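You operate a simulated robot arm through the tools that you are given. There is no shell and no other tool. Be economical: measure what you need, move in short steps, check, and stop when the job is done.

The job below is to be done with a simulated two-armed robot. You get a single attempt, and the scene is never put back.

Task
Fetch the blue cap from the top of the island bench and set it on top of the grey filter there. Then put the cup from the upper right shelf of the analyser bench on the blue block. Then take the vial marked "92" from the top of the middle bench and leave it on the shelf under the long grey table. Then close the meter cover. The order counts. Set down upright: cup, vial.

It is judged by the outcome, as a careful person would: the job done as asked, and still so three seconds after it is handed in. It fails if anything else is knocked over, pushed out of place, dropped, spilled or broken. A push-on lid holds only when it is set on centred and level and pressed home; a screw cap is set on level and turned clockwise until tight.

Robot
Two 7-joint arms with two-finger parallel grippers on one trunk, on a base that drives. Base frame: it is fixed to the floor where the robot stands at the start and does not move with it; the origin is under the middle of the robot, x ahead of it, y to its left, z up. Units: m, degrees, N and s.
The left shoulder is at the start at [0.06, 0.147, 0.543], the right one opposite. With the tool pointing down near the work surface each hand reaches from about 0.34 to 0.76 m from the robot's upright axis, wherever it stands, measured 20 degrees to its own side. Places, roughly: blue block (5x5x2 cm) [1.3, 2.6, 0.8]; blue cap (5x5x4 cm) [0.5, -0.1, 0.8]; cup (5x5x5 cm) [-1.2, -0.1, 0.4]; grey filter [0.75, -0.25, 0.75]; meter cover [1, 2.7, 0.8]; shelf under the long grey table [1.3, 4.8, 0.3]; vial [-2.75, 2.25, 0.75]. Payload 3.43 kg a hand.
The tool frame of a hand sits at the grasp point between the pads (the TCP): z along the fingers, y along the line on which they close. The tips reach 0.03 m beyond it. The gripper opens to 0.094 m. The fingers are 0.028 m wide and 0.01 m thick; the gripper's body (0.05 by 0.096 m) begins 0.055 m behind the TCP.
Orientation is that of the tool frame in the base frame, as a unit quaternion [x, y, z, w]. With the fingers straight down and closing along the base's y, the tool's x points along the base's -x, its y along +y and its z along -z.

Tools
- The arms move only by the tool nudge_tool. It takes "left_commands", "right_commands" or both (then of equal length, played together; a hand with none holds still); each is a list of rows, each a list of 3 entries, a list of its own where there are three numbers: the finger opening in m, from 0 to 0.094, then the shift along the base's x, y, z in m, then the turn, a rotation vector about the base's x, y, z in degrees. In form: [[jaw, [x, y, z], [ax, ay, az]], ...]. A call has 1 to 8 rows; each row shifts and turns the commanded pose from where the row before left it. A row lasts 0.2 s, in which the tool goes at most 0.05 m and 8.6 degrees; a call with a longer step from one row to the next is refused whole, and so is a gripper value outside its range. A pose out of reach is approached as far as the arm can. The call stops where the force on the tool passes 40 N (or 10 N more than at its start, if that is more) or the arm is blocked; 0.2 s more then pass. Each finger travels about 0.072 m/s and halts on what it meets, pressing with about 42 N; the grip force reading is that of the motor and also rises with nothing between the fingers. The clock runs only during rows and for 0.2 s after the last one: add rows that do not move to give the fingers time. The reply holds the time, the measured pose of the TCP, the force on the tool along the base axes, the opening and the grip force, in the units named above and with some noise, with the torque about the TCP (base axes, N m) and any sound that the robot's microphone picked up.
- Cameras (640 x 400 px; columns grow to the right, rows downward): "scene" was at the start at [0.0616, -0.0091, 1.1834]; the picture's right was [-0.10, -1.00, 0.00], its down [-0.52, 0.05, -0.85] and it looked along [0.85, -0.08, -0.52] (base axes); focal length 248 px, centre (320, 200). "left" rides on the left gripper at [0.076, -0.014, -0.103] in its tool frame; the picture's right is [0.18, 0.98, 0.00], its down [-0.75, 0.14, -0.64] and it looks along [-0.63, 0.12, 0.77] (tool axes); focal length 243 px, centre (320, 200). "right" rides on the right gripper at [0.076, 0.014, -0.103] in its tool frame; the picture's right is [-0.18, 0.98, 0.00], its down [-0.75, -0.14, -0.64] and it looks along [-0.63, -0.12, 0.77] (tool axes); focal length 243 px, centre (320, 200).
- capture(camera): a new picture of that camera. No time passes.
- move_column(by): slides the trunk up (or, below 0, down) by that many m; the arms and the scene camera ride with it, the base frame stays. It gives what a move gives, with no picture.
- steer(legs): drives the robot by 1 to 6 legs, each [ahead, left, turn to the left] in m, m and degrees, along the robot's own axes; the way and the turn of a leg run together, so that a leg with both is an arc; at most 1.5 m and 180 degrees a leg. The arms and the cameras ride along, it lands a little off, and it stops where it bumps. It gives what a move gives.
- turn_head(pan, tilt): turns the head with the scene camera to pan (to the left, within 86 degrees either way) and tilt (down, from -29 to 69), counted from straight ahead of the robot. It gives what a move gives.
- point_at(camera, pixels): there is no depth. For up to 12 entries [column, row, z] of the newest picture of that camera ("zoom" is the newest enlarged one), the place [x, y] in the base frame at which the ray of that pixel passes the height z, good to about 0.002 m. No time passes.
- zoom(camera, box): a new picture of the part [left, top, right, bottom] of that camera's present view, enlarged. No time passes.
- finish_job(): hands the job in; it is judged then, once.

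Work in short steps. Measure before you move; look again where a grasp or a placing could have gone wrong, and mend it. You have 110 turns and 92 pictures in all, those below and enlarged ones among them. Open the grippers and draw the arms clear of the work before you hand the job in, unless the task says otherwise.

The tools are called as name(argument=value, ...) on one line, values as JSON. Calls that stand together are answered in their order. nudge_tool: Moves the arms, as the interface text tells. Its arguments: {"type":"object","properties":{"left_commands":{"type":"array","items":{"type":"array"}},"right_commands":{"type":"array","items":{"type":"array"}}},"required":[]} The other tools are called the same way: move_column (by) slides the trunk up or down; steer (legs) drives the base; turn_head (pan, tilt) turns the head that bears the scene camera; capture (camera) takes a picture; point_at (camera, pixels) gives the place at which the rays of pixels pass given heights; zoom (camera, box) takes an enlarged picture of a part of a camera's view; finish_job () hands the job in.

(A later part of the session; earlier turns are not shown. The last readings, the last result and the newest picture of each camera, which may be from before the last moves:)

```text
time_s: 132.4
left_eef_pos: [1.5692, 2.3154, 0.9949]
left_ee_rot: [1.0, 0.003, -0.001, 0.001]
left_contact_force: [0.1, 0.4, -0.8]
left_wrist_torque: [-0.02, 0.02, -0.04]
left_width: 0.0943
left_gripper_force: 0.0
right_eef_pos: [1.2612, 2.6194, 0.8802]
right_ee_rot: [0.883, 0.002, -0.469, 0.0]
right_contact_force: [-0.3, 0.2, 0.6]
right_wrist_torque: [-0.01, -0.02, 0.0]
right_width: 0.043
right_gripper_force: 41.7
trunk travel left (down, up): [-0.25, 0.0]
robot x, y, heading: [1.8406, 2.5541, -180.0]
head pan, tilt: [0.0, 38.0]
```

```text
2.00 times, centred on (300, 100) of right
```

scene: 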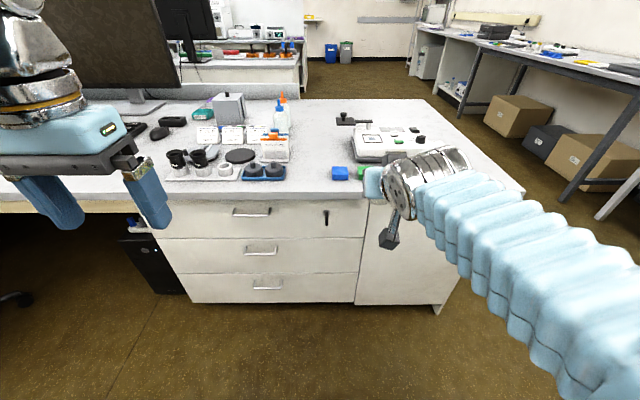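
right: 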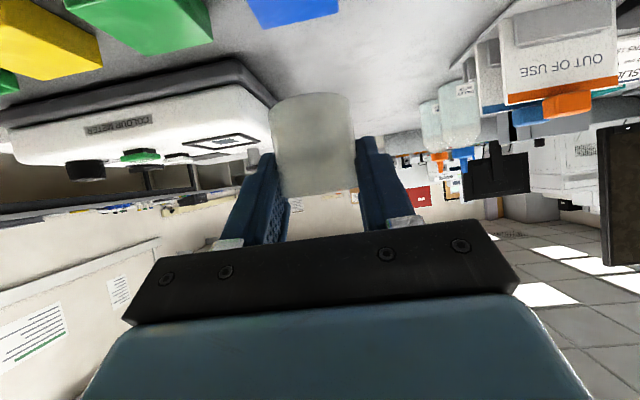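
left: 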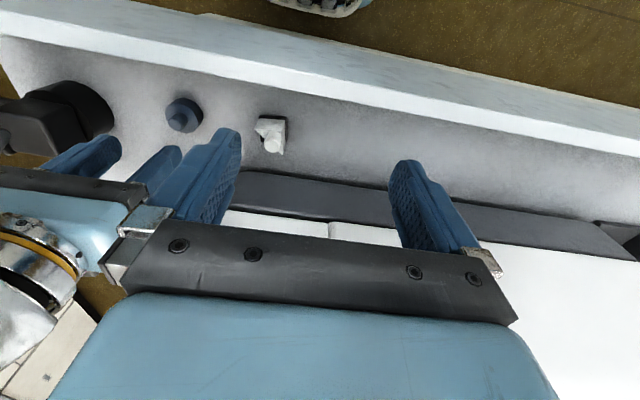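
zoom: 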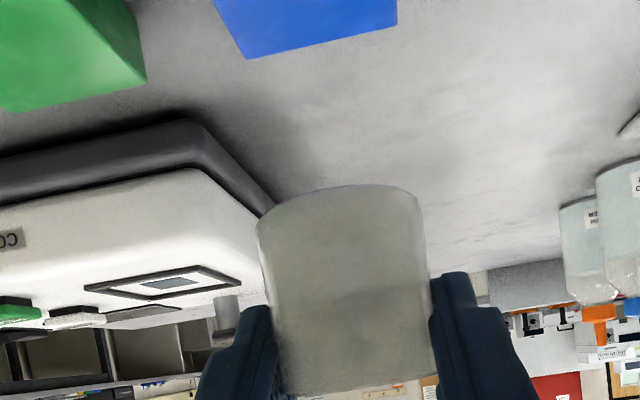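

Block centre ≈ (1.2535,2.617); the cup's offset is within 3 mm. I lower to just above, then in 2 mm steps to contact.

nudge_tool(right_commands=[[0.0, [-0.002, -0.002, -0.03], [0, 0, 0]], [0.0, [0, 0, -0.02], [0, 0, 0]], [0.0, [0, 0, -0.003], [0, 0, 0]], [0.0, [0, 0, -0.002], [0, 0, 0]], [0.0, [0, 0, 0], [0, 0, 0]]])

zoom(camera="right", box=[220, 0, 400, 200])

```text
time_s: 133.6
left_eef_pos: [1.5687, 2.3157, 0.9949]
left_ee_rot: [1.0, 0.004, -0.001, 0.0]
left_contact_force: [1.4, -0.7, -0.1]
left_wrist_torque: [-0.01, -0.01, -0.02]
left_width: 0.094
left_gripper_force: 0.1
right_eef_pos: [1.26, 2.6171, 0.8253]
right_ee_rot: [0.883, 0.002, -0.47, 0.0]
right_contact_force: [0.5, -1.0, -0.2]
right_wrist_torque: [0.0, 0.02, -0.04]
right_width: 0.0429
right_gripper_force: 42.5
trunk travel left (down, up): [-0.25, 0.0]
robot x, y, heading: [1.8367, 2.5565, -179.8]
head pan, tilt: [0.0, 38.0]
```

```text
2.00 times, centred on (310, 100) of right
```

zoom: 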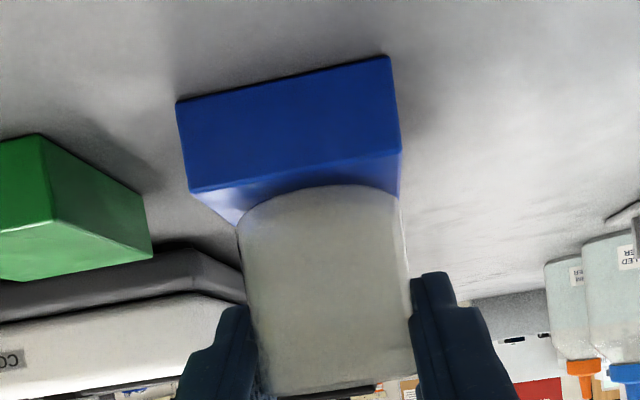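

Cup is ~2-3 mm to the south of the block's middle and about 4 mm above it. I shift 2 mm north and step down.

nudge_tool(right_commands=[[0.0, [0, 0.002, -0.001], [0, 0, 0]], [0.0, [0, 0, -0.002], [0, 0, 0]], [0.0, [0, 0, -0.001], [0, 0, 0]], [0.0, [0, 0, 0], [0, 0, 0]]])

```text
time_s: 134.6
left_eef_pos: [1.5696, 2.3146, 0.9955]
left_ee_rot: [1.0, 0.003, -0.001, 0.0]
left_contact_force: [-0.2, 0.0, 0.5]
left_wrist_torque: [0.0, -0.01, 0.01]
left_width: 0.0939
left_gripper_force: 0.0
right_eef_pos: [1.2603, 2.6181, 0.8231]
right_ee_rot: [0.882, 0.001, -0.472, 0.001]
right_contact_force: [-1.2, 0.6, 10.3]
right_wrist_torque: [0.09, 0.02, 0.0]
right_width: 0.0432
right_gripper_force: 42.1
trunk travel left (down, up): [-0.25, 0.0]
robot x, y, heading: [1.8399, 2.5562, -179.7]
head pan, tilt: [0.0, 38.0]
```

Contact at 10 N. I open to 0.06 and withdraw back along the finger direction.

nudge_tool(right_commands=[[0.05, [0, 0, 0], [0, 0, 0]], [0.06, [0, 0, 0], [0, 0, 0]], [0.06, [0, 0, 0], [0, 0, 0]], [0.06, [0.02, 0, 0.013], [0, 0, 0]], [0.06, [0.025, 0, 0.017], [0, 0, 0]], [0.06, [0.03, 0, 0.02], [0, 0, 0]], [0.06, [0.03, 0, 0.02], [0, 0, 0]]])

capture(camera="right")

```text
time_s: 136.2
left_eef_pos: [1.5698, 2.3158, 0.9962]
left_ee_rot: [1.0, 0.004, -0.001, 0.0]
left_contact_force: [-0.3, -0.4, 0.4]
left_wrist_torque: [-0.06, -0.06, 0.0]
left_width: 0.0939
left_gripper_force: 0.0
right_eef_pos: [1.3659, 2.6184, 0.8912]
right_ee_rot: [0.883, 0.001, -0.469, 0.0]
right_contact_force: [-0.3, 0.6, -1.0]
right_wrist_torque: [0.02, -0.01, 0.01]
right_width: 0.0602
right_gripper_force: 0.1
trunk travel left (down, up): [-0.25, 0.0]
robot x, y, heading: [1.8415, 2.5585, -179.9]
head pan, tilt: [0.0, 38.0]
```

```text
29 pictures are left
```

right: 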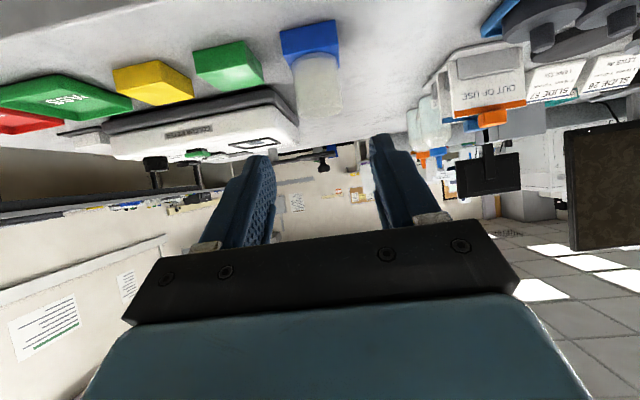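

The cup stands upright on the blue block. Now the vial: I back away, go around to the cross aisle and west to x≈-1.86.

steer(legs=[[-0.15, 0, 0], [0, -1.2, 0], [1.5, 0, 0], [1.5, 0, 0], [0.85, 0, 0]])

turn_head(pan=50, tilt=28)

capture(camera="scene")

```text
time_s: 161.4
left_eef_pos: [-2.1483, 3.5446, 0.995]
left_ee_rot: [1.0, -0.003, -0.001, 0.0]
left_contact_force: [-0.5, 0.0, 0.0]
left_wrist_torque: [0.0, 0.0, -0.02]
left_width: 0.0941
left_gripper_force: 0.1
right_eef_pos: [-2.3459, 3.8508, 0.8919]
right_ee_rot: [0.883, -0.004, -0.469, -0.003]
right_contact_force: [0.6, -0.4, -0.6]
right_wrist_torque: [0.03, 0.0, 0.03]
right_width: 0.0601
right_gripper_force: 0.0
trunk travel left (down, up): [-0.25, 0.0]
robot x, y, heading: [-1.8735, 3.779, 179.5]
head pan, tilt: [0.0, 38.0]
```

```text
time_s: 162.6
left_eef_pos: [-2.1478, 3.5447, 0.9964]
left_ee_rot: [1.0, -0.003, -0.001, 0.0]
left_contact_force: [-0.6, 0.4, 0.5]
left_wrist_torque: [-0.02, -0.01, 0.03]
left_width: 0.0943
left_gripper_force: 0.0
right_eef_pos: [-2.3477, 3.8501, 0.8912]
right_ee_rot: [0.883, -0.003, -0.47, -0.002]
right_contact_force: [-0.1, -0.4, 0.3]
right_wrist_torque: [0.02, 0.04, 0.01]
right_width: 0.0598
right_gripper_force: 0.0
trunk travel left (down, up): [-0.25, 0.0]
robot x, y, heading: [-1.8738, 3.7813, 179.5]
head pan, tilt: [50.0, 28.0]
```

```text
28 pictures are left
```

scene: 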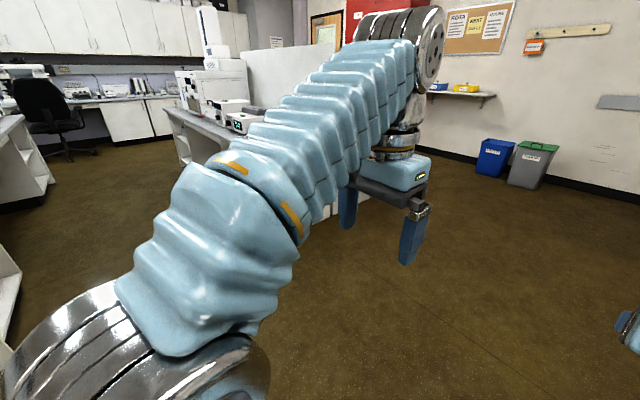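

I slide left 1.5 m to face the end part of the middle bench, and look.

steer(legs=[[0, 1.5, 0.3]])

turn_head(pan=-5, tilt=35)

capture(camera="scene")

```text
time_s: 170.0
left_eef_pos: [-2.1519, 2.05, 0.9946]
left_ee_rot: [1.0, 0.002, -0.002, -0.001]
left_contact_force: [0.2, 0.5, -0.2]
left_wrist_torque: [0.01, -0.03, -0.01]
left_width: 0.094
left_gripper_force: 0.0
right_eef_pos: [-2.3557, 2.3541, 0.8915]
right_ee_rot: [0.883, 0.0, -0.47, 0.0]
right_contact_force: [-0.5, 0.0, 0.1]
right_wrist_torque: [-0.03, 0.0, 0.01]
right_width: 0.0601
right_gripper_force: 0.0
trunk travel left (down, up): [-0.25, 0.0]
robot x, y, heading: [-1.885, 2.2874, 180.0]
head pan, tilt: [50.0, 28.0]
```

```text
time_s: 171.2
left_eef_pos: [-2.1524, 2.0491, 0.995]
left_ee_rot: [1.0, 0.002, -0.001, 0.0]
left_contact_force: [-0.1, 0.9, 0.4]
left_wrist_torque: [-0.01, 0.04, 0.01]
left_width: 0.0941
left_gripper_force: 0.0
right_eef_pos: [-2.3553, 2.3529, 0.8919]
right_ee_rot: [0.883, 0.0, -0.469, -0.001]
right_contact_force: [0.1, 0.7, 0.8]
right_wrist_torque: [-0.05, -0.01, -0.01]
right_width: 0.0602
right_gripper_force: 0.1
trunk travel left (down, up): [-0.25, 0.0]
robot x, y, heading: [-1.8821, 2.2889, 179.9]
head pan, tilt: [-5.0, 35.0]
```

```text
27 pictures are left
```

scene: 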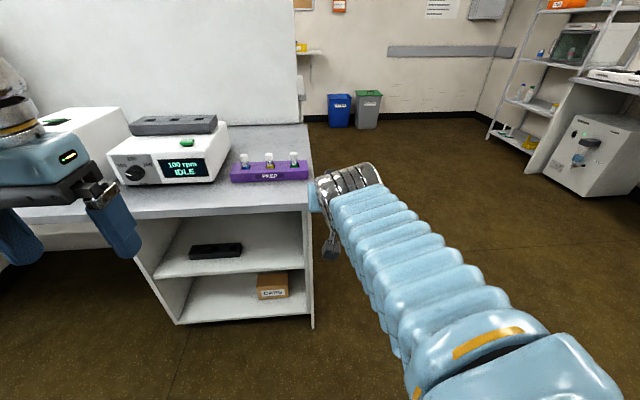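

The purple "PREP" rack with vials is at (270,170). I zoom in to read the marks.

zoom(camera="scene", box=[225, 140, 315, 190])

point_at(camera="scene", pixels=[[245, 155, 0.83], [270, 155, 0.83], [293, 154, 0.83], [233, 182, 0.76], [307, 178, 0.76], [300, 212, 0.75]])

zoom(camera="right", box=[260, 40, 480, 200])

```text
7.11 times, centred on (270, 165) of scene
```

zoom: 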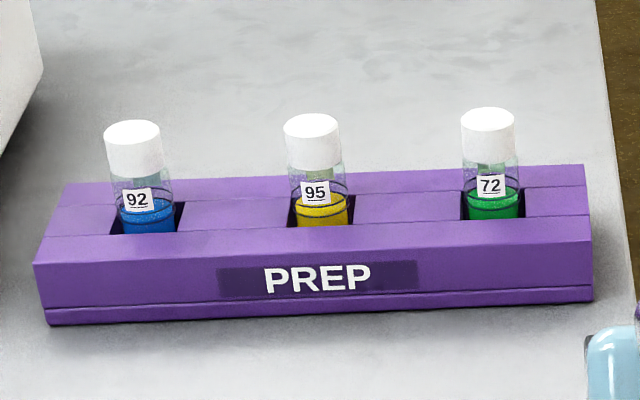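

```text
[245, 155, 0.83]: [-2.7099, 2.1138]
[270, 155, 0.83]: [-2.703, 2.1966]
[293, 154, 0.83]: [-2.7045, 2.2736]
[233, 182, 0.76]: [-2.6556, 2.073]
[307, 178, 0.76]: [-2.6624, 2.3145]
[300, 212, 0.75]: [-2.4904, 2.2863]
```

```text
2.50 times, centred on (370, 120) of right
```

zoom: 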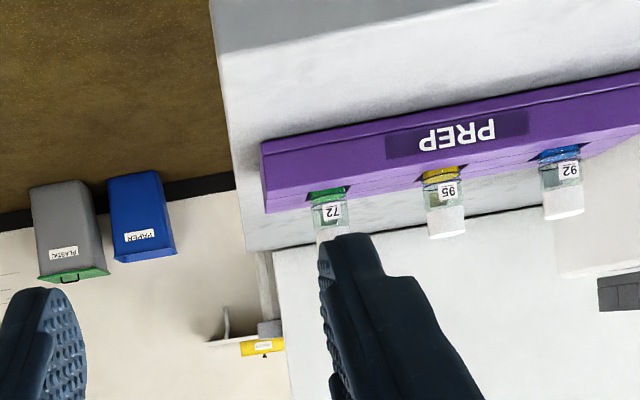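

Vial "92" is the southmost, blue one. I triangulate its cap top (scene (243.4,154.5), right (468,126)) and the rack surface.

point_at(camera="scene", pixels=[[243.4, 154.5, 0.82], [243.4, 154.5, 0.83], [243.4, 154.5, 0.84], [243.4, 154.5, 0.85], [246, 169.5, 0.78], [246, 169.5, 0.79], [246, 169.5, 0.8]])

point_at(camera="right", pixels=[[468, 126, 0.82], [468, 126, 0.83], [468, 126, 0.84], [468, 126, 0.85], [463, 104, 0.78], [463, 104, 0.79], [463, 104, 0.8]])

```text
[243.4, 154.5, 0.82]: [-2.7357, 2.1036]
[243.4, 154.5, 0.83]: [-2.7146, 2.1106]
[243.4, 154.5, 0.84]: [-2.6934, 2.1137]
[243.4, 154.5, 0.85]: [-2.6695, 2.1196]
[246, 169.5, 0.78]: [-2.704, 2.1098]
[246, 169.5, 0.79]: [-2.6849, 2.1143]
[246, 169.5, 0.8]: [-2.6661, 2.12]
```

```text
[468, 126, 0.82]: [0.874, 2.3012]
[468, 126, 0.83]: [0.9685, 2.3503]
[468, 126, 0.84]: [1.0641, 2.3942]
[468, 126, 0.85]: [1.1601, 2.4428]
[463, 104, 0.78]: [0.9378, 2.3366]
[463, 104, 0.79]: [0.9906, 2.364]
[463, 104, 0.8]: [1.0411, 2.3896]
```

The "right" picture was stale; the newest enlarged one is of the right hand, so I use "zoom" pixels.

point_at(camera="zoom", pixels=[[565, 214, 0.82], [565, 214, 0.83], [565, 214, 0.84], [565, 214, 0.85], [562, 160, 0.79], [562, 160, 0.8]])

```text
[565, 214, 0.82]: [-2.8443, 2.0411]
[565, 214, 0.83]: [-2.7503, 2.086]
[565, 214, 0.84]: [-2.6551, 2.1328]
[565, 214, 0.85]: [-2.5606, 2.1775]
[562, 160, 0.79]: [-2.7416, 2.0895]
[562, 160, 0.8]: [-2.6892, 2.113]
```

Vial "92": cap top ≈ z 0.835 at (-2.704,2.111), rack top ≈0.787. I slide left 0.24 m and go 0.18 m closer.

steer(legs=[[0, 0.24, 0], [0.18, 0, 0]])

capture(camera="right")

zoom(camera="scene", box=[200, 110, 400, 250])

```text
time_s: 174.1
left_eef_pos: [-2.3346, 1.8102, 0.9953]
left_ee_rot: [1.0, 0.001, 0.0, 0.0]
left_contact_force: [0.4, 0.1, -0.3]
left_wrist_torque: [0.01, 0.01, 0.02]
left_width: 0.0939
left_gripper_force: 0.1
right_eef_pos: [-2.537, 2.1149, 0.892]
right_ee_rot: [0.883, -0.002, -0.47, -0.002]
right_contact_force: [0.3, 0.3, -0.1]
right_wrist_torque: [-0.01, 0.03, -0.02]
right_width: 0.06
right_gripper_force: 0.1
trunk travel left (down, up): [-0.25, 0.0]
robot x, y, heading: [-2.0638, 2.0513, 179.7]
head pan, tilt: [-5.0, 35.0]
```

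```text
24 pictures are left
```

right: 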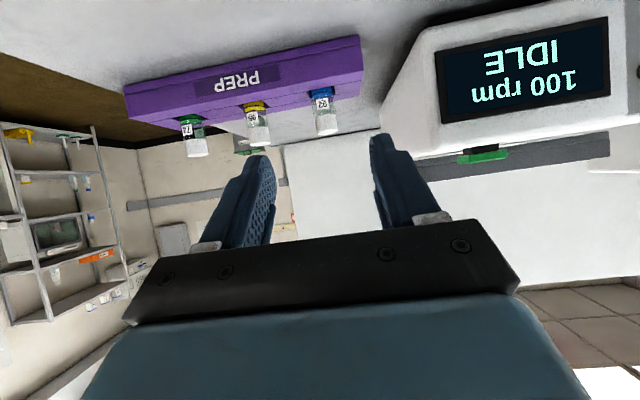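

```text
2.86 times, centred on (300, 180) of scene
```

zoom: 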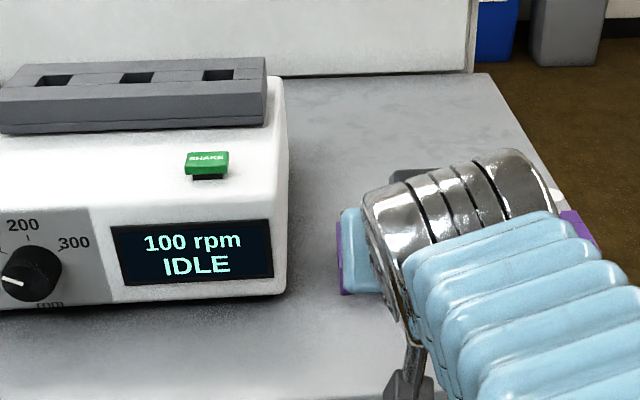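

Vial 92 appears at right (324,112), cap-top centre ≈ (328,130). I check its place from here.

point_at(camera="right", pixels=[[328, 130, 0.835], [328, 130, 0.83], [319, 92, 0.8], [319, 92, 0.79], [340, 100, 0.79], [300, 105, 0.79]])

zoom(camera="right", box=[270, 50, 390, 150])

```text
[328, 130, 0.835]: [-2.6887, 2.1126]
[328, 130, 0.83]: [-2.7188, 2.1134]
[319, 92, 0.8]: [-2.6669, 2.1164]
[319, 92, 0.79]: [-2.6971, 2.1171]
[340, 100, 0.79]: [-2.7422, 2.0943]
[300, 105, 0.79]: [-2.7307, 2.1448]
```

```text
4.00 times, centred on (330, 100) of right
```

zoom: 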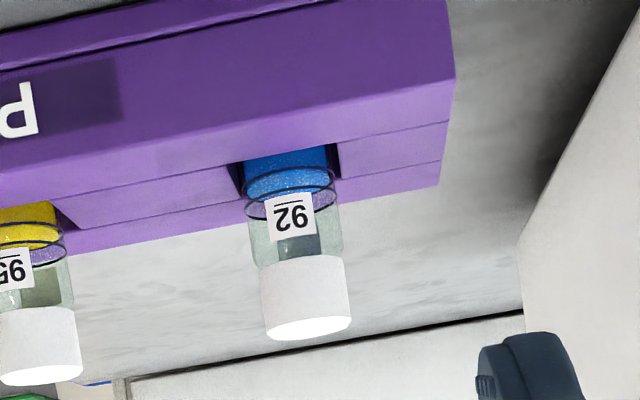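

Confirmed at (-2.704,2.113). I lower to z≈0.823 in front of the rack, then go straight in around the cap.

nudge_tool(right_commands=[[0.05, [-0.03, -0.002, -0.025], [0, 0, 0]], [0.05, [-0.025, 0, -0.025], [0, 0, 0]], [0.05, [-0.025, 0, -0.019], [0, 0, 0]], [0.05, [-0.03, 0, 0], [0, 0, 0]], [0.05, [-0.03, 0, 0], [0, 0, 0]], [0.05, [-0.025, 0, 0], [0, 0, 0]], [0.05, [0, 0, 0], [0, 0, 0]]])

zoom(camera="right", box=[220, 50, 420, 250])

```text
time_s: 175.7
left_eef_pos: [-2.3353, 1.8099, 0.9944]
left_ee_rot: [1.0, 0.001, -0.001, 0.0]
left_contact_force: [-0.2, -0.1, 1.5]
left_wrist_torque: [0.03, -0.01, -0.01]
left_width: 0.0941
left_gripper_force: 0.1
right_eef_pos: [-2.702, 2.1142, 0.8231]
right_ee_rot: [0.883, -0.001, -0.47, -0.001]
right_contact_force: [-0.4, -0.8, 0.8]
right_wrist_torque: [0.04, 0.02, -0.02]
right_width: 0.0498
right_gripper_force: 0.0
trunk travel left (down, up): [-0.25, 0.0]
robot x, y, heading: [-2.064, 2.0482, 179.8]
head pan, tilt: [-5.0, 35.0]
```

```text
2.00 times, centred on (320, 150) of right
```

zoom: 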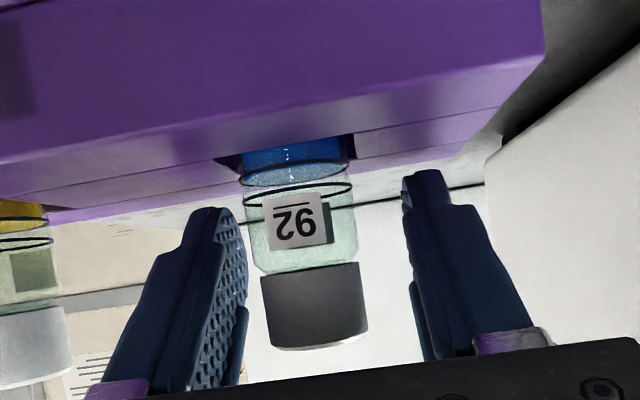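

The vial is between the pads. I close and lift straight up 8 cm.

nudge_tool(right_commands=[[0.0, [0, 0, 0], [0, 0, 0]], [0.0, [0, 0, 0], [0, 0, 0]], [0.0, [0, 0, 0], [0, 0, 0]], [0.0, [0, 0, 0.02], [0, 0, 0]], [0.0, [0, 0, 0.03], [0, 0, 0]], [0.0, [0, 0, 0.03], [0, 0, 0]], [0.0, [0, 0, 0], [0, 0, 0]]])

capture(camera="right")

```text
time_s: 177.3
left_eef_pos: [-2.3365, 1.8107, 0.9944]
left_ee_rot: [1.0, 0.0, -0.001, 0.0]
left_contact_force: [0.2, -0.5, 0.2]
left_wrist_torque: [0.0, 0.02, 0.02]
left_width: 0.0941
left_gripper_force: 0.1
right_eef_pos: [-2.7031, 2.1135, 0.9032]
right_ee_rot: [0.883, -0.002, -0.469, -0.002]
right_contact_force: [-0.3, 0.2, -0.1]
right_wrist_torque: [0.02, 0.02, -0.01]
right_width: 0.0271
right_gripper_force: 42.6
trunk travel left (down, up): [-0.25, 0.0]
robot x, y, heading: [-2.0612, 2.048, 179.6]
head pan, tilt: [-5.0, 35.0]
```

```text
20 pictures are left
```

right: 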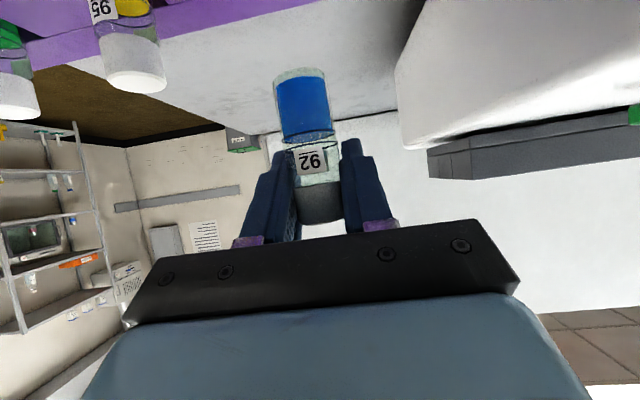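

Vial 92 is held upright. I back off, slide north and reverse east along the cross aisle to x≈1.2, then turn to face the long grey table.

steer(legs=[[-0.2, 0, 0.3], [0, -1.5, 0], [0, -0.2, 0], [-1.5, 0, 0], [-1.5, 0, 0], [0, 0, -90]])

turn_head(pan=0, tilt=35)

capture(camera="scene")

```text
time_s: 205.1
left_eef_pos: [0.8866, 4.0749, 0.9957]
left_ee_rot: [0.716, -0.698, -0.001, -0.001]
left_contact_force: [-0.5, 0.2, 0.2]
left_wrist_torque: [0.0, 0.0, 0.03]
left_width: 0.0938
left_gripper_force: 0.1
right_eef_pos: [1.1796, 4.4495, 0.9026]
right_ee_rot: [0.632, -0.616, -0.336, -0.328]
right_contact_force: [0.1, -0.6, -0.6]
right_wrist_torque: [0.0, 0.02, 0.02]
right_width: 0.0269
right_gripper_force: 42.1
trunk travel left (down, up): [-0.25, 0.0]
robot x, y, heading: [1.1254, 3.8111, 91.4]
head pan, tilt: [-5.0, 35.0]
```

```text
time_s: 205.8
left_eef_pos: [0.8858, 4.0733, 0.9961]
left_ee_rot: [0.716, -0.698, -0.001, 0.0]
left_contact_force: [0.2, 0.1, 0.5]
left_wrist_torque: [0.01, 0.01, -0.02]
left_width: 0.094
left_gripper_force: 0.0
right_eef_pos: [1.178, 4.4494, 0.9028]
right_ee_rot: [0.632, -0.617, -0.335, -0.329]
right_contact_force: [-0.4, -0.1, -1.4]
right_wrist_torque: [0.0, 0.0, 0.0]
right_width: 0.0276
right_gripper_force: 42.3
trunk travel left (down, up): [-0.25, 0.0]
robot x, y, heading: [1.1296, 3.8124, 91.2]
head pan, tilt: [0.0, 35.0]
```

```text
19 pictures are left
```

scene: 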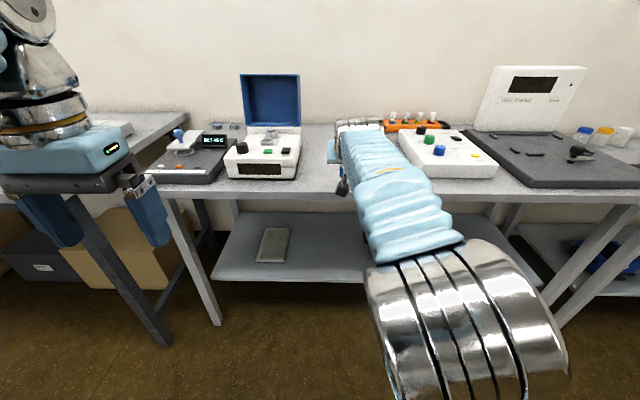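

The table's lower shelf is the grey plate at rows 212-282 with a grey item at (272,245). I measure the shelf edges and the table edge.

point_at(camera="scene", pixels=[[290, 282, 0.3], [290, 282, 0.25], [215, 276, 0.3], [250, 212, 0.3], [330, 255, 0.3], [290, 262, 0.3], [230, 197, 0.75], [221, 325, 0.0], [160, 345, 0.0]])

capture(camera="left")

```text
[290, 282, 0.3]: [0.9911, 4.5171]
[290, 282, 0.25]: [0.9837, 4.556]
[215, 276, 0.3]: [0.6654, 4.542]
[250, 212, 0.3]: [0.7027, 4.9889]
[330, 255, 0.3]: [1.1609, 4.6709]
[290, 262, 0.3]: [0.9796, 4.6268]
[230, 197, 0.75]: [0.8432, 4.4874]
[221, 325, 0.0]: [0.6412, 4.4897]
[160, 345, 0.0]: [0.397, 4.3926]
```

```text
18 pictures are left
```

left: 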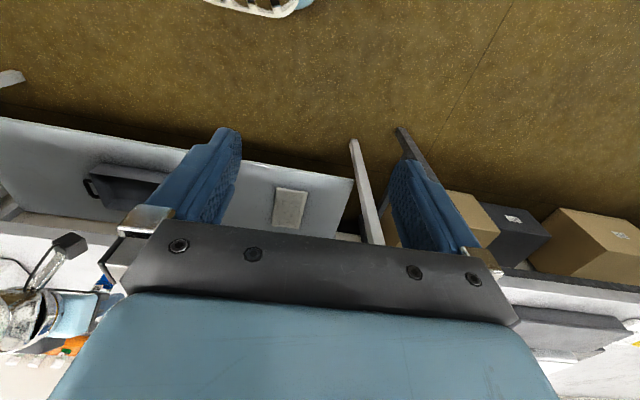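

I triangulate the shelf height with the pale item's near edge (scene (270,262), left (292,188)) and the shelf's near-left corner (scene (212,280), left (352,180)).

point_at(camera="left", pixels=[[292, 188, 0.3], [292, 188, 0.33], [292, 188, 0.27], [352, 180, 0.3], [352, 180, 0.27], [155, 175, 0.3], [90, 180, 0.3], [262, 168, 0.3], [110, 140, 0.3]])

point_at(camera="scene", pixels=[[270, 262, 0.3], [270, 262, 0.33], [270, 262, 0.27], [212, 278, 0.3], [212, 278, 0.27]])

```text
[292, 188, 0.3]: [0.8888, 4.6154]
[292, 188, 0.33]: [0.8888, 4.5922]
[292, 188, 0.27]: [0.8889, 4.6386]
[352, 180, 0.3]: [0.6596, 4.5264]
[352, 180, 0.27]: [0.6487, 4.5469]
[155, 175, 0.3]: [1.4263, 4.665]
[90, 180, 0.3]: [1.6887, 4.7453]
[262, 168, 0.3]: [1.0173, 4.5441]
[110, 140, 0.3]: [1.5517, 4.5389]
```

```text
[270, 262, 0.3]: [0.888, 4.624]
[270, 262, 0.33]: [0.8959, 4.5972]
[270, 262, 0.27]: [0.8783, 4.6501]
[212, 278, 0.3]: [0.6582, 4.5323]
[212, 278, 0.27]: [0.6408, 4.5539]
```

Shelf z ≈0.30, front edge y≈4.54; free space is x 1.0–1.3. I retract the hand from over the table (−y 0.2), then lower it.

nudge_tool(right_commands=[[0.0, [0, -0.045, 0], [0, 0, 0]], [0.0, [0, -0.045, 0], [0, 0, 0]], [0.0, [0, -0.045, 0], [0, 0, 0]], [0.0, [0, -0.035, -0.03], [0, 0, 0]], [0.0, [0, 0, -0.045], [0, 0, 0]], [0.0, [0, 0, -0.045], [0, 0, 0]], [0.0, [0, 0, -0.045], [0, 0, 0]], [0.0, [0, 0, -0.045], [0, 0, 0]]])

nudge_tool(right_commands=[[0.0, [0, 0, -0.045], [0, 0, 0]], [0.0, [0, 0, -0.045], [0, 0, 0]], [0.0, [0, 0, -0.045], [0, 0, 0]], [0.0, [0, 0, -0.045], [0, 0, 0]], [0.0, [0, 0, -0.045], [0, 0, 0]], [0.0, [0, 0, -0.045], [0, 0, 0]], [0.0, [0, 0, 0], [0, 0, 0]]])

```text
time_s: 207.6
left_eef_pos: [0.8849, 4.0749, 0.9964]
left_ee_rot: [0.716, -0.698, -0.001, -0.001]
left_contact_force: [0.3, -0.1, 0.7]
left_wrist_torque: [0.02, 0.0, -0.01]
left_width: 0.0941
left_gripper_force: 0.0
right_eef_pos: [1.1796, 4.2781, 0.6916]
right_ee_rot: [0.631, -0.617, -0.336, -0.328]
right_contact_force: [0.2, 0.0, -0.5]
right_wrist_torque: [0.0, -0.01, 0.02]
right_width: 0.0273
right_gripper_force: 42.1
trunk travel left (down, up): [-0.25, 0.0]
robot x, y, heading: [1.1283, 3.8118, 91.2]
head pan, tilt: [0.0, 35.0]
```

```text
time_s: 209.2
left_eef_pos: [0.8861, 4.0744, 0.9949]
left_ee_rot: [0.716, -0.698, 0.0, -0.001]
left_contact_force: [0.0, -0.7, -0.3]
left_wrist_torque: [-0.01, 0.02, 0.0]
left_width: 0.0939
left_gripper_force: 0.0
right_eef_pos: [1.1803, 4.2805, 0.4206]
right_ee_rot: [0.631, -0.617, -0.336, -0.329]
right_contact_force: [0.2, 0.1, 0.1]
right_wrist_torque: [-0.03, 0.03, -0.01]
right_width: 0.0281
right_gripper_force: 41.4
trunk travel left (down, up): [-0.25, 0.0]
robot x, y, heading: [1.1311, 3.8058, 91.3]
head pan, tilt: [0.0, 35.0]
```

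At z 0.42 the vial's bottom is ~6 cm above the shelf level. I drive 0.26 m ahead and look.

steer(legs=[[0.26, 0, 0]])

capture(camera="right")

```text
time_s: 211.1
left_eef_pos: [0.8789, 4.3378, 0.9944]
left_ee_rot: [0.716, -0.698, -0.001, 0.0]
left_contact_force: [-0.8, 0.5, 0.0]
left_wrist_torque: [-0.01, -0.02, 0.0]
left_width: 0.0939
left_gripper_force: 0.0
right_eef_pos: [1.1738, 4.5435, 0.4213]
right_ee_rot: [0.632, -0.617, -0.335, -0.328]
right_contact_force: [-0.4, -0.2, 0.7]
right_wrist_torque: [-0.01, 0.01, -0.04]
right_width: 0.028
right_gripper_force: 41.8
trunk travel left (down, up): [-0.25, 0.0]
robot x, y, heading: [1.1271, 4.0727, 91.2]
head pan, tilt: [0.0, 35.0]
```

```text
17 pictures are left
```

right: 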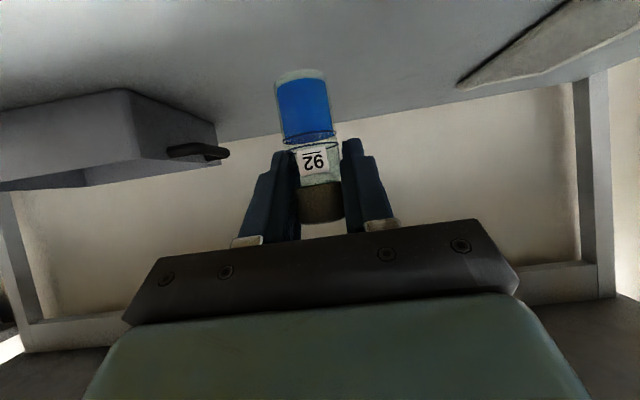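

The space between the dark case and the pale item is clear. I go in 0.1 m, lower 4.5 cm, then feel for contact.

nudge_tool(right_commands=[[0.0, [-0.008, 0.035, 0], [0, 0, 0]], [0.0, [-0.008, 0.035, 0], [0, 0, 0]], [0.0, [-0.004, 0.03, 0], [0, 0, 0]], [0.0, [0, 0, -0.03], [0, 0, 0]], [0.0, [0, 0, -0.015], [0, 0, 0]], [0.0, [0, 0, 0], [0, 0, 0]]])

capture(camera="right")

```text
time_s: 212.5
left_eef_pos: [0.8793, 4.3375, 0.9971]
left_ee_rot: [0.717, -0.697, -0.001, -0.001]
left_contact_force: [0.4, 0.7, -0.6]
left_wrist_torque: [-0.02, -0.01, 0.03]
left_width: 0.0941
left_gripper_force: 0.0
right_eef_pos: [1.1514, 4.6417, 0.3806]
right_ee_rot: [0.632, -0.617, -0.335, -0.328]
right_contact_force: [0.5, 0.4, -0.4]
right_wrist_torque: [-0.01, -0.01, 0.01]
right_width: 0.0282
right_gripper_force: 41.6
right hand out of reach, approached as far as the arm can: row 5
trunk travel left (down, up): [-0.25, 0.0]
robot x, y, heading: [1.1207, 4.0731, 91.7]
head pan, tilt: [0.0, 35.0]
```

```text
16 pictures are left
```

right: 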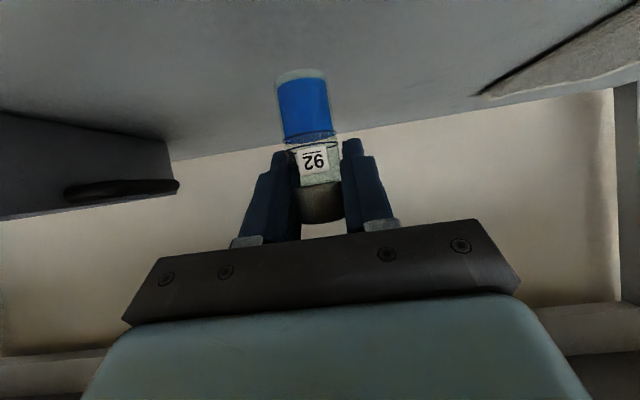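

The arm nears a limit here, so I use the trunk: down 1.2 cm, then fine nudges.

move_column(by=-0.012)

nudge_tool(right_commands=[[0.0, [0, 0, -0.002], [0, 0, 0]], [0.0, [0, 0, -0.002], [0, 0, 0]], [0.0, [0, 0, 0], [0, 0, 0]]])

```text
time_s: 213.1
left_eef_pos: [0.8791, 4.337, 0.9837]
left_ee_rot: [0.717, -0.697, 0.0, 0.0]
left_contact_force: [-0.7, 1.1, 0.1]
left_wrist_torque: [0.0, 0.0, -0.01]
left_width: 0.094
left_gripper_force: 0.1
right_eef_pos: [1.1519, 4.6417, 0.3692]
right_ee_rot: [0.633, -0.616, -0.335, -0.328]
right_contact_force: [0.5, -0.8, -1.6]
right_wrist_torque: [0.01, 0.0, 0.02]
right_width: 0.028
right_gripper_force: 42.1
trunk travel left (down, up): [-0.238, 0.012]
robot x, y, heading: [1.1233, 4.0742, 91.2]
head pan, tilt: [0.0, 35.0]
```

```text
time_s: 213.9
left_eef_pos: [0.8784, 4.3381, 0.9834]
left_ee_rot: [0.716, -0.698, 0.0, -0.001]
left_contact_force: [0.4, 0.2, -0.8]
left_wrist_torque: [0.0, 0.0, -0.02]
left_width: 0.0941
left_gripper_force: 0.0
right_eef_pos: [1.1521, 4.6413, 0.3694]
right_ee_rot: [0.632, -0.617, -0.335, -0.328]
right_contact_force: [0.3, -0.6, -0.2]
right_wrist_torque: [0.02, -0.03, 0.02]
right_width: 0.0279
right_gripper_force: 42.1
right hand out of reach, approached as far as the arm can: row 2
trunk travel left (down, up): [-0.238, 0.012]
robot x, y, heading: [1.1244, 4.0727, 91.5]
head pan, tilt: [0.0, 35.0]
```

I trade arm height for trunk height (arm +4 cm, trunk −4 cm) so the arm regains downward range with its force stop.

nudge_tool(right_commands=[[0.0, [0, 0, 0.04], [0, 0, 0]], [0.0, [0, 0, 0], [0, 0, 0]]])

move_column(by=-0.04)

nudge_tool(right_commands=[[0.0, [0, 0, -0.002], [0, 0, 0]], [0.0, [0, 0, -0.002], [0, 0, 0]], [0.0, [0, 0, 0], [0, 0, 0]]])

```text
time_s: 214.5
left_eef_pos: [0.8789, 4.3372, 0.9839]
left_ee_rot: [0.717, -0.697, -0.001, 0.0]
left_contact_force: [-0.3, 0.3, -0.4]
left_wrist_torque: [-0.02, 0.04, 0.01]
left_width: 0.0939
left_gripper_force: 0.0
right_eef_pos: [1.152, 4.6412, 0.4096]
right_ee_rot: [0.632, -0.617, -0.335, -0.327]
right_contact_force: [0.8, 0.1, 0.2]
right_wrist_torque: [-0.01, -0.02, -0.02]
right_width: 0.0282
right_gripper_force: 42.2
trunk travel left (down, up): [-0.238, 0.012]
robot x, y, heading: [1.1241, 4.0741, 91.3]
head pan, tilt: [0.0, 35.0]
```

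```text
time_s: 215.3
left_eef_pos: [0.8786, 4.3378, 0.9438]
left_ee_rot: [0.717, -0.697, -0.001, -0.001]
left_contact_force: [1.0, 0.3, -0.7]
left_wrist_torque: [-0.02, -0.01, 0.0]
left_width: 0.094
left_gripper_force: 0.0
right_eef_pos: [1.15, 4.6417, 0.369]
right_ee_rot: [0.632, -0.617, -0.335, -0.328]
right_contact_force: [-0.5, -0.1, 0.3]
right_wrist_torque: [0.01, -0.02, 0.02]
right_width: 0.028
right_gripper_force: 42.1
trunk travel left (down, up): [-0.198, 0.052]
robot x, y, heading: [1.1228, 4.0721, 90.9]
head pan, tilt: [0.0, 35.0]
```

```text
time_s: 216.1
left_eef_pos: [0.8801, 4.338, 0.9429]
left_ee_rot: [0.717, -0.697, 0.0, -0.001]
left_contact_force: [-0.3, 0.1, 0.4]
left_wrist_torque: [0.02, 0.03, 0.04]
left_width: 0.0939
left_gripper_force: 0.0
right_eef_pos: [1.151, 4.6413, 0.3659]
right_ee_rot: [0.632, -0.617, -0.335, -0.328]
right_contact_force: [0.1, 0.3, -0.1]
right_wrist_torque: [0.0, -0.01, 0.02]
right_width: 0.0283
right_gripper_force: 42.3
trunk travel left (down, up): [-0.198, 0.052]
robot x, y, heading: [1.1271, 4.0706, 91.2]
head pan, tilt: [0.0, 35.0]
```

No contact yet at z 0.366; I step down 2 mm at a time.

nudge_tool(right_commands=[[0.0, [0, 0, -0.002], [0, 0, 0]], [0.0, [0, 0, -0.002], [0, 0, 0]], [0.0, [0, 0, -0.002], [0, 0, 0]], [0.0, [0, 0, 0], [0, 0, 0]]])

zoom(camera="right", box=[230, 40, 400, 180])

```text
time_s: 217.1
left_eef_pos: [0.879, 4.3372, 0.9435]
left_ee_rot: [0.716, -0.698, 0.0, 0.0]
left_contact_force: [0.0, 0.3, 0.0]
left_wrist_torque: [0.02, 0.03, 0.01]
left_width: 0.094
left_gripper_force: 0.1
right_eef_pos: [1.1517, 4.6405, 0.3607]
right_ee_rot: [0.632, -0.617, -0.335, -0.327]
right_contact_force: [-0.3, -0.6, -0.2]
right_wrist_torque: [-0.01, -0.03, 0.0]
right_width: 0.028
right_gripper_force: 42.4
trunk travel left (down, up): [-0.198, 0.052]
robot x, y, heading: [1.123, 4.072, 91.3]
head pan, tilt: [0.0, 35.0]
```

```text
2.86 times, centred on (315, 110) of right
```

zoom: 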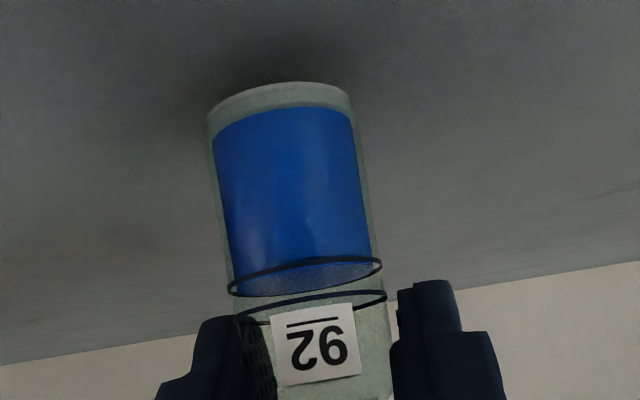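

A contact shadow appears under the vial; very close. I continue down.

nudge_tool(right_commands=[[0.0, [0, 0, -0.002], [0, 0, 0]], [0.0, [0, 0, -0.002], [0, 0, 0]], [0.0, [0, 0, 0], [0, 0, 0]]])

nudge_tool(right_commands=[[0.0, [0, 0, -0.002], [0, 0, 0]], [0.0, [0, 0, 0], [0, 0, 0]]])

```text
time_s: 217.9
left_eef_pos: [0.878, 4.3362, 0.9439]
left_ee_rot: [0.716, -0.698, 0.0, -0.001]
left_contact_force: [0.5, -0.4, -0.5]
left_wrist_torque: [0.0, -0.03, 0.0]
left_width: 0.0939
left_gripper_force: 0.0
right_eef_pos: [1.1514, 4.6407, 0.3558]
right_ee_rot: [0.633, -0.616, -0.335, -0.328]
right_contact_force: [-1.0, -0.7, -1.1]
right_wrist_torque: [0.0, 0.0, 0.0]
right_width: 0.028
right_gripper_force: 41.9
trunk travel left (down, up): [-0.198, 0.052]
robot x, y, heading: [1.1235, 4.0745, 91.0]
head pan, tilt: [0.0, 35.0]
```

```text
time_s: 218.5
left_eef_pos: [0.8794, 4.3381, 0.944]
left_ee_rot: [0.716, -0.698, 0.0, -0.001]
left_contact_force: [0.7, -0.7, -0.3]
left_wrist_torque: [0.02, 0.0, 0.0]
left_width: 0.094
left_gripper_force: 0.0
right_eef_pos: [1.1509, 4.6414, 0.3537]
right_ee_rot: [0.632, -0.617, -0.335, -0.329]
right_contact_force: [0.1, -0.2, -1.0]
right_wrist_torque: [-0.02, -0.01, 0.02]
right_width: 0.0282
right_gripper_force: 42.2
trunk travel left (down, up): [-0.198, 0.052]
robot x, y, heading: [1.124, 4.0705, 91.3]
head pan, tilt: [0.0, 35.0]
```

Still no contact; continue down up to 8 mm with the force readings watched.

nudge_tool(right_commands=[[0.0, [0, 0, -0.002], [0, 0, 0]], [0.0, [0, 0, -0.002], [0, 0, 0]], [0.0, [0, 0, 0], [0, 0, 0]]])

nudge_tool(right_commands=[[0.0, [0, 0, -0.0015], [0, 0, 0]], [0.0, [0, 0, 0], [0, 0, 0]]])

zoom(camera="right", box=[230, 40, 400, 180])

```text
time_s: 219.3
left_eef_pos: [0.8783, 4.3358, 0.9449]
left_ee_rot: [0.717, -0.697, -0.001, -0.002]
left_contact_force: [-0.2, 0.0, -0.3]
left_wrist_torque: [0.02, 0.04, 0.03]
left_width: 0.0939
left_gripper_force: 0.0
right_eef_pos: [1.1518, 4.6421, 0.3518]
right_ee_rot: [0.631, -0.616, -0.337, -0.329]
right_contact_force: [3.8, -2.8, 24.6]
right_wrist_torque: [-0.37, -0.1, 0.03]
right_width: 0.0281
right_gripper_force: 42.4
trunk travel left (down, up): [-0.198, 0.052]
robot x, y, heading: [1.1196, 4.0708, 91.7]
head pan, tilt: [0.0, 35.0]
```

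```text
time_s: 219.9
left_eef_pos: [0.8782, 4.3371, 0.9438]
left_ee_rot: [0.716, -0.698, -0.002, -0.001]
left_contact_force: [-0.6, -0.3, -0.1]
left_wrist_torque: [0.02, 0.03, 0.02]
left_width: 0.0939
left_gripper_force: 0.1
right_eef_pos: [1.1493, 4.6412, 0.3501]
right_ee_rot: [0.631, -0.617, -0.336, -0.329]
right_contact_force: [3.2, 5.3, 25.8]
right_wrist_torque: [0.02, -0.03, 0.04]
right_width: 0.0284
right_gripper_force: 41.7
trunk travel left (down, up): [-0.198, 0.052]
robot x, y, heading: [1.1214, 4.0704, 91.3]
head pan, tilt: [0.0, 35.0]
```

```text
2.86 times, centred on (315, 110) of right
```

zoom: 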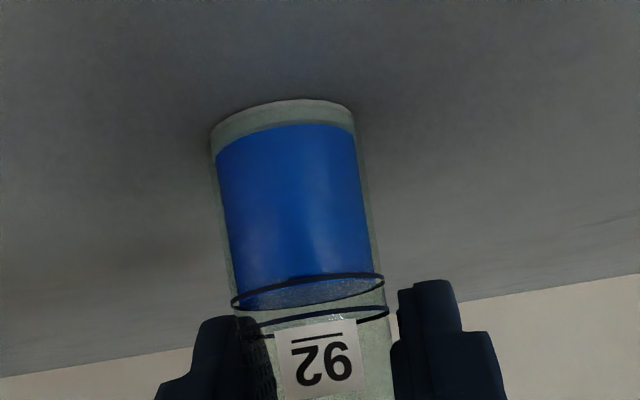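

Vial rests on the shelf (25 N). I ease 1.5 mm, open slowly, and withdraw along the finger direction.

nudge_tool(right_commands=[[0.0, [0, 0, 0.002], [0, 0, 0]], [0.035, [0, 0, 0], [0, 0, 0]], [0.045, [0, 0, 0], [0, 0, 0]], [0.055, [0, 0, 0], [0, 0, 0]], [0.055, [0, -0.02, 0.013], [0, 0, 0]], [0.055, [0, -0.03, 0.02], [0, 0, 0]], [0.055, [0, -0.035, 0.02], [0, 0, 0]], [0.055, [0, -0.03, 0.0], [0, 0, 0]]])

capture(camera="right")

```text
time_s: 221.7
left_eef_pos: [0.8796, 4.3375, 0.9431]
left_ee_rot: [0.717, -0.698, -0.001, 0.0]
left_contact_force: [-0.5, 0.9, 0.4]
left_wrist_torque: [-0.03, 0.0, 0.01]
left_width: 0.0941
left_gripper_force: 0.1
right_eef_pos: [1.1523, 4.5266, 0.4026]
right_ee_rot: [0.632, -0.617, -0.335, -0.328]
right_contact_force: [0.7, 0.2, -0.4]
right_wrist_torque: [-0.01, 0.01, -0.01]
right_width: 0.0551
right_gripper_force: 0.1
trunk travel left (down, up): [-0.198, 0.052]
robot x, y, heading: [1.1231, 4.0726, 91.1]
head pan, tilt: [0.0, 35.0]
```

```text
13 pictures are left
```

right: 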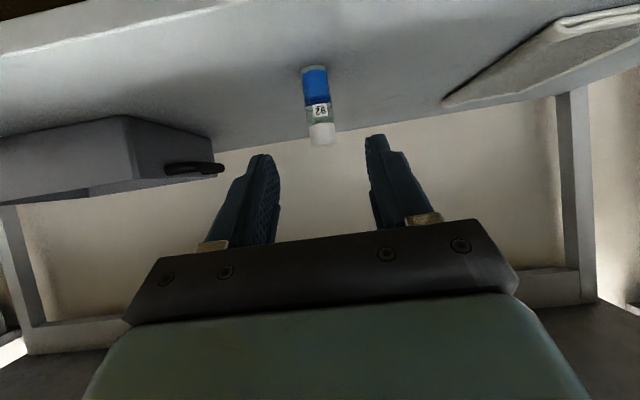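

The vial stands upright on the shelf. I back off, raise the trunk and hand, and go round to the east side of the island for the meter cover.

steer(legs=[[-0.31, 0, 0]])

move_column(by=0.052)

nudge_tool(right_commands=[[0.03, [0, 0.01, 0.048], [0, 0, 0]], [0.0, [0, 0, 0.048], [0, 0, 0]], [0.0, [0, 0, 0.048], [0, 0, 0]], [0.0, [0, 0, 0.048], [0, 0, 0]], [0.0, [0, 0, 0.048], [0, 0, 0]], [0.0, [0, 0, 0.048], [0, 0, 0]], [0.0, [0, 0, 0.048], [0, 0, 0]], [0.0, [0, 0, 0.048], [0, 0, 0]]])

nudge_tool(right_commands=[[0.0, [0, 0, 0.045], [0, 0, 0]], [0.0, [0, 0, 0.045], [0, 0, 0]], [0.0, [0, 0, 0], [0, 0, 0]]])

steer(legs=[[0, 0, 89], [-0.85, 0, 0], [0, 1.2, 0]])

turn_head(pan=-6, tilt=32)

zoom(camera="scene", box=[240, 90, 440, 220])

```text
time_s: 223.8
left_eef_pos: [0.8865, 4.0274, 0.9429]
left_ee_rot: [0.717, -0.697, 0.0, -0.001]
left_contact_force: [0.7, 0.0, 0.4]
left_wrist_torque: [-0.01, 0.04, -0.04]
left_width: 0.0939
left_gripper_force: 0.1
right_eef_pos: [1.1593, 4.2163, 0.403]
right_ee_rot: [0.632, -0.617, -0.335, -0.328]
right_contact_force: [-0.2, 0.5, -0.2]
right_wrist_torque: [0.01, 0.01, -0.01]
right_width: 0.0551
right_gripper_force: 0.0
trunk travel left (down, up): [-0.198, 0.052]
robot x, y, heading: [1.1296, 3.7616, 91.7]
head pan, tilt: [0.0, 35.0]
```

```text
time_s: 224.7
left_eef_pos: [0.8865, 4.0264, 0.9957]
left_ee_rot: [0.717, -0.697, -0.001, 0.0]
left_contact_force: [0.6, 0.6, -0.3]
left_wrist_torque: [-0.02, 0.0, 0.03]
left_width: 0.0939
left_gripper_force: 0.1
right_eef_pos: [1.1585, 4.2146, 0.4553]
right_ee_rot: [0.632, -0.617, -0.336, -0.329]
right_contact_force: [-0.7, 0.2, -0.8]
right_wrist_torque: [0.0, 0.0, 0.02]
right_width: 0.0549
right_gripper_force: 0.0
trunk travel left (down, up): [-0.25, 0.0]
robot x, y, heading: [1.1292, 3.7606, 91.6]
head pan, tilt: [0.0, 35.0]
```

```text
time_s: 226.5
left_eef_pos: [0.8861, 4.0262, 0.9967]
left_ee_rot: [0.717, -0.697, 0.0, -0.001]
left_contact_force: [-0.5, 1.1, -0.3]
left_wrist_torque: [-0.05, 0.0, 0.0]
left_width: 0.0938
left_gripper_force: 0.0
right_eef_pos: [1.1572, 4.2242, 0.8397]
right_ee_rot: [0.634, -0.614, -0.336, -0.328]
right_contact_force: [0.7, 0.0, 0.4]
right_wrist_torque: [0.0, 0.04, 0.03]
right_width: 0.0
right_gripper_force: 32.9
trunk travel left (down, up): [-0.25, 0.0]
robot x, y, heading: [1.1307, 3.7616, 91.5]
head pan, tilt: [0.0, 35.0]
```

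```text
time_s: 227.3
left_eef_pos: [0.8863, 4.0278, 0.996]
left_ee_rot: [0.717, -0.697, -0.001, -0.001]
left_contact_force: [-0.7, -0.2, 0.2]
left_wrist_torque: [0.0, 0.01, 0.0]
left_width: 0.0941
left_gripper_force: 0.1
right_eef_pos: [1.1574, 4.2254, 0.9293]
right_ee_rot: [0.632, -0.617, -0.335, -0.328]
right_contact_force: [-0.1, 0.7, -0.5]
right_wrist_torque: [0.01, 0.03, -0.01]
right_width: 0.0001
right_gripper_force: 32.7
trunk travel left (down, up): [-0.25, 0.0]
robot x, y, heading: [1.1293, 3.7658, 91.4]
head pan, tilt: [0.0, 35.0]
```

```text
time_s: 241.4
left_eef_pos: [1.735, 2.3255, 0.9969]
left_ee_rot: [1.0, 0.008, -0.001, 0.0]
left_contact_force: [0.3, 1.0, -0.1]
left_wrist_torque: [-0.01, 0.0, -0.01]
left_width: 0.0937
left_gripper_force: 0.0
right_eef_pos: [1.5401, 2.6014, 0.9279]
right_ee_rot: [0.883, 0.006, -0.468, 0.002]
right_contact_force: [0.2, -1.2, 0.2]
right_wrist_torque: [0.06, 0.02, -0.01]
right_width: 0.0
right_gripper_force: 32.9
trunk travel left (down, up): [-0.25, 0.0]
robot x, y, heading: [2.0047, 2.568, -179.4]
head pan, tilt: [0.0, 35.0]
```

```text
time_s: 242.1
left_eef_pos: [1.7349, 2.3263, 0.9957]
left_ee_rot: [1.0, 0.007, -0.001, 0.0]
left_contact_force: [-0.9, -0.6, 0.6]
left_wrist_torque: [-0.03, 0.03, 0.01]
left_width: 0.0939
left_gripper_force: 0.0
right_eef_pos: [1.5402, 2.6013, 0.9279]
right_ee_rot: [0.883, 0.006, -0.469, 0.003]
right_contact_force: [0.5, -0.1, 1.1]
right_wrist_torque: [-0.02, 0.0, 0.02]
right_width: 0.0
right_gripper_force: 33.4
trunk travel left (down, up): [-0.25, 0.0]
robot x, y, heading: [2.0, 2.5689, -179.4]
head pan, tilt: [-6.0, 32.0]
```

```text
3.08 times, centred on (340, 155) of scene
```

zoom: 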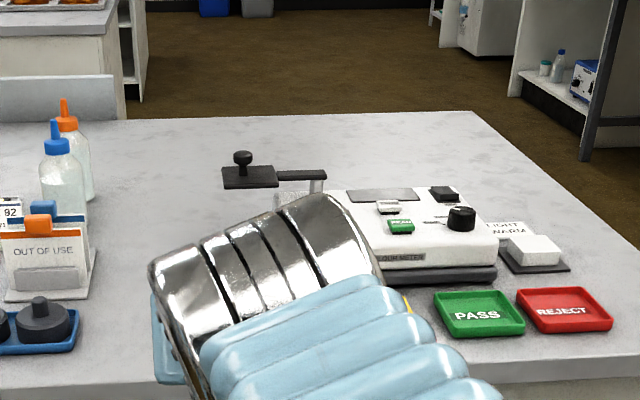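

Knob is at zoom (242,157), plate (250,177), post (316,186), well (384,194). I compute their positions for likely heights.

point_at(camera="zoom", pixels=[[242, 157, 0.86], [242, 157, 0.88], [250, 177, 0.84], [250, 177, 0.86], [316, 178, 0.84], [316, 178, 0.86], [384, 195, 0.81], [384, 195, 0.82], [345, 197, 0.81], [320, 197, 0.81], [375, 265, 0.8], [490, 265, 0.8]])

```text
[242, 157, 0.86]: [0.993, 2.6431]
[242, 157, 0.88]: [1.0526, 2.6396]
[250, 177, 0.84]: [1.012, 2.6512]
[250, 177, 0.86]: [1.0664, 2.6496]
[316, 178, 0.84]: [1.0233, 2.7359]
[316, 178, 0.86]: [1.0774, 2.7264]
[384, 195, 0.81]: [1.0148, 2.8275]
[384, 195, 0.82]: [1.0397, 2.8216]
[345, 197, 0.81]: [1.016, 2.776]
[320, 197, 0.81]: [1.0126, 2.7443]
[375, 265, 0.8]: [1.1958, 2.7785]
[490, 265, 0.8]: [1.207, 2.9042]
```

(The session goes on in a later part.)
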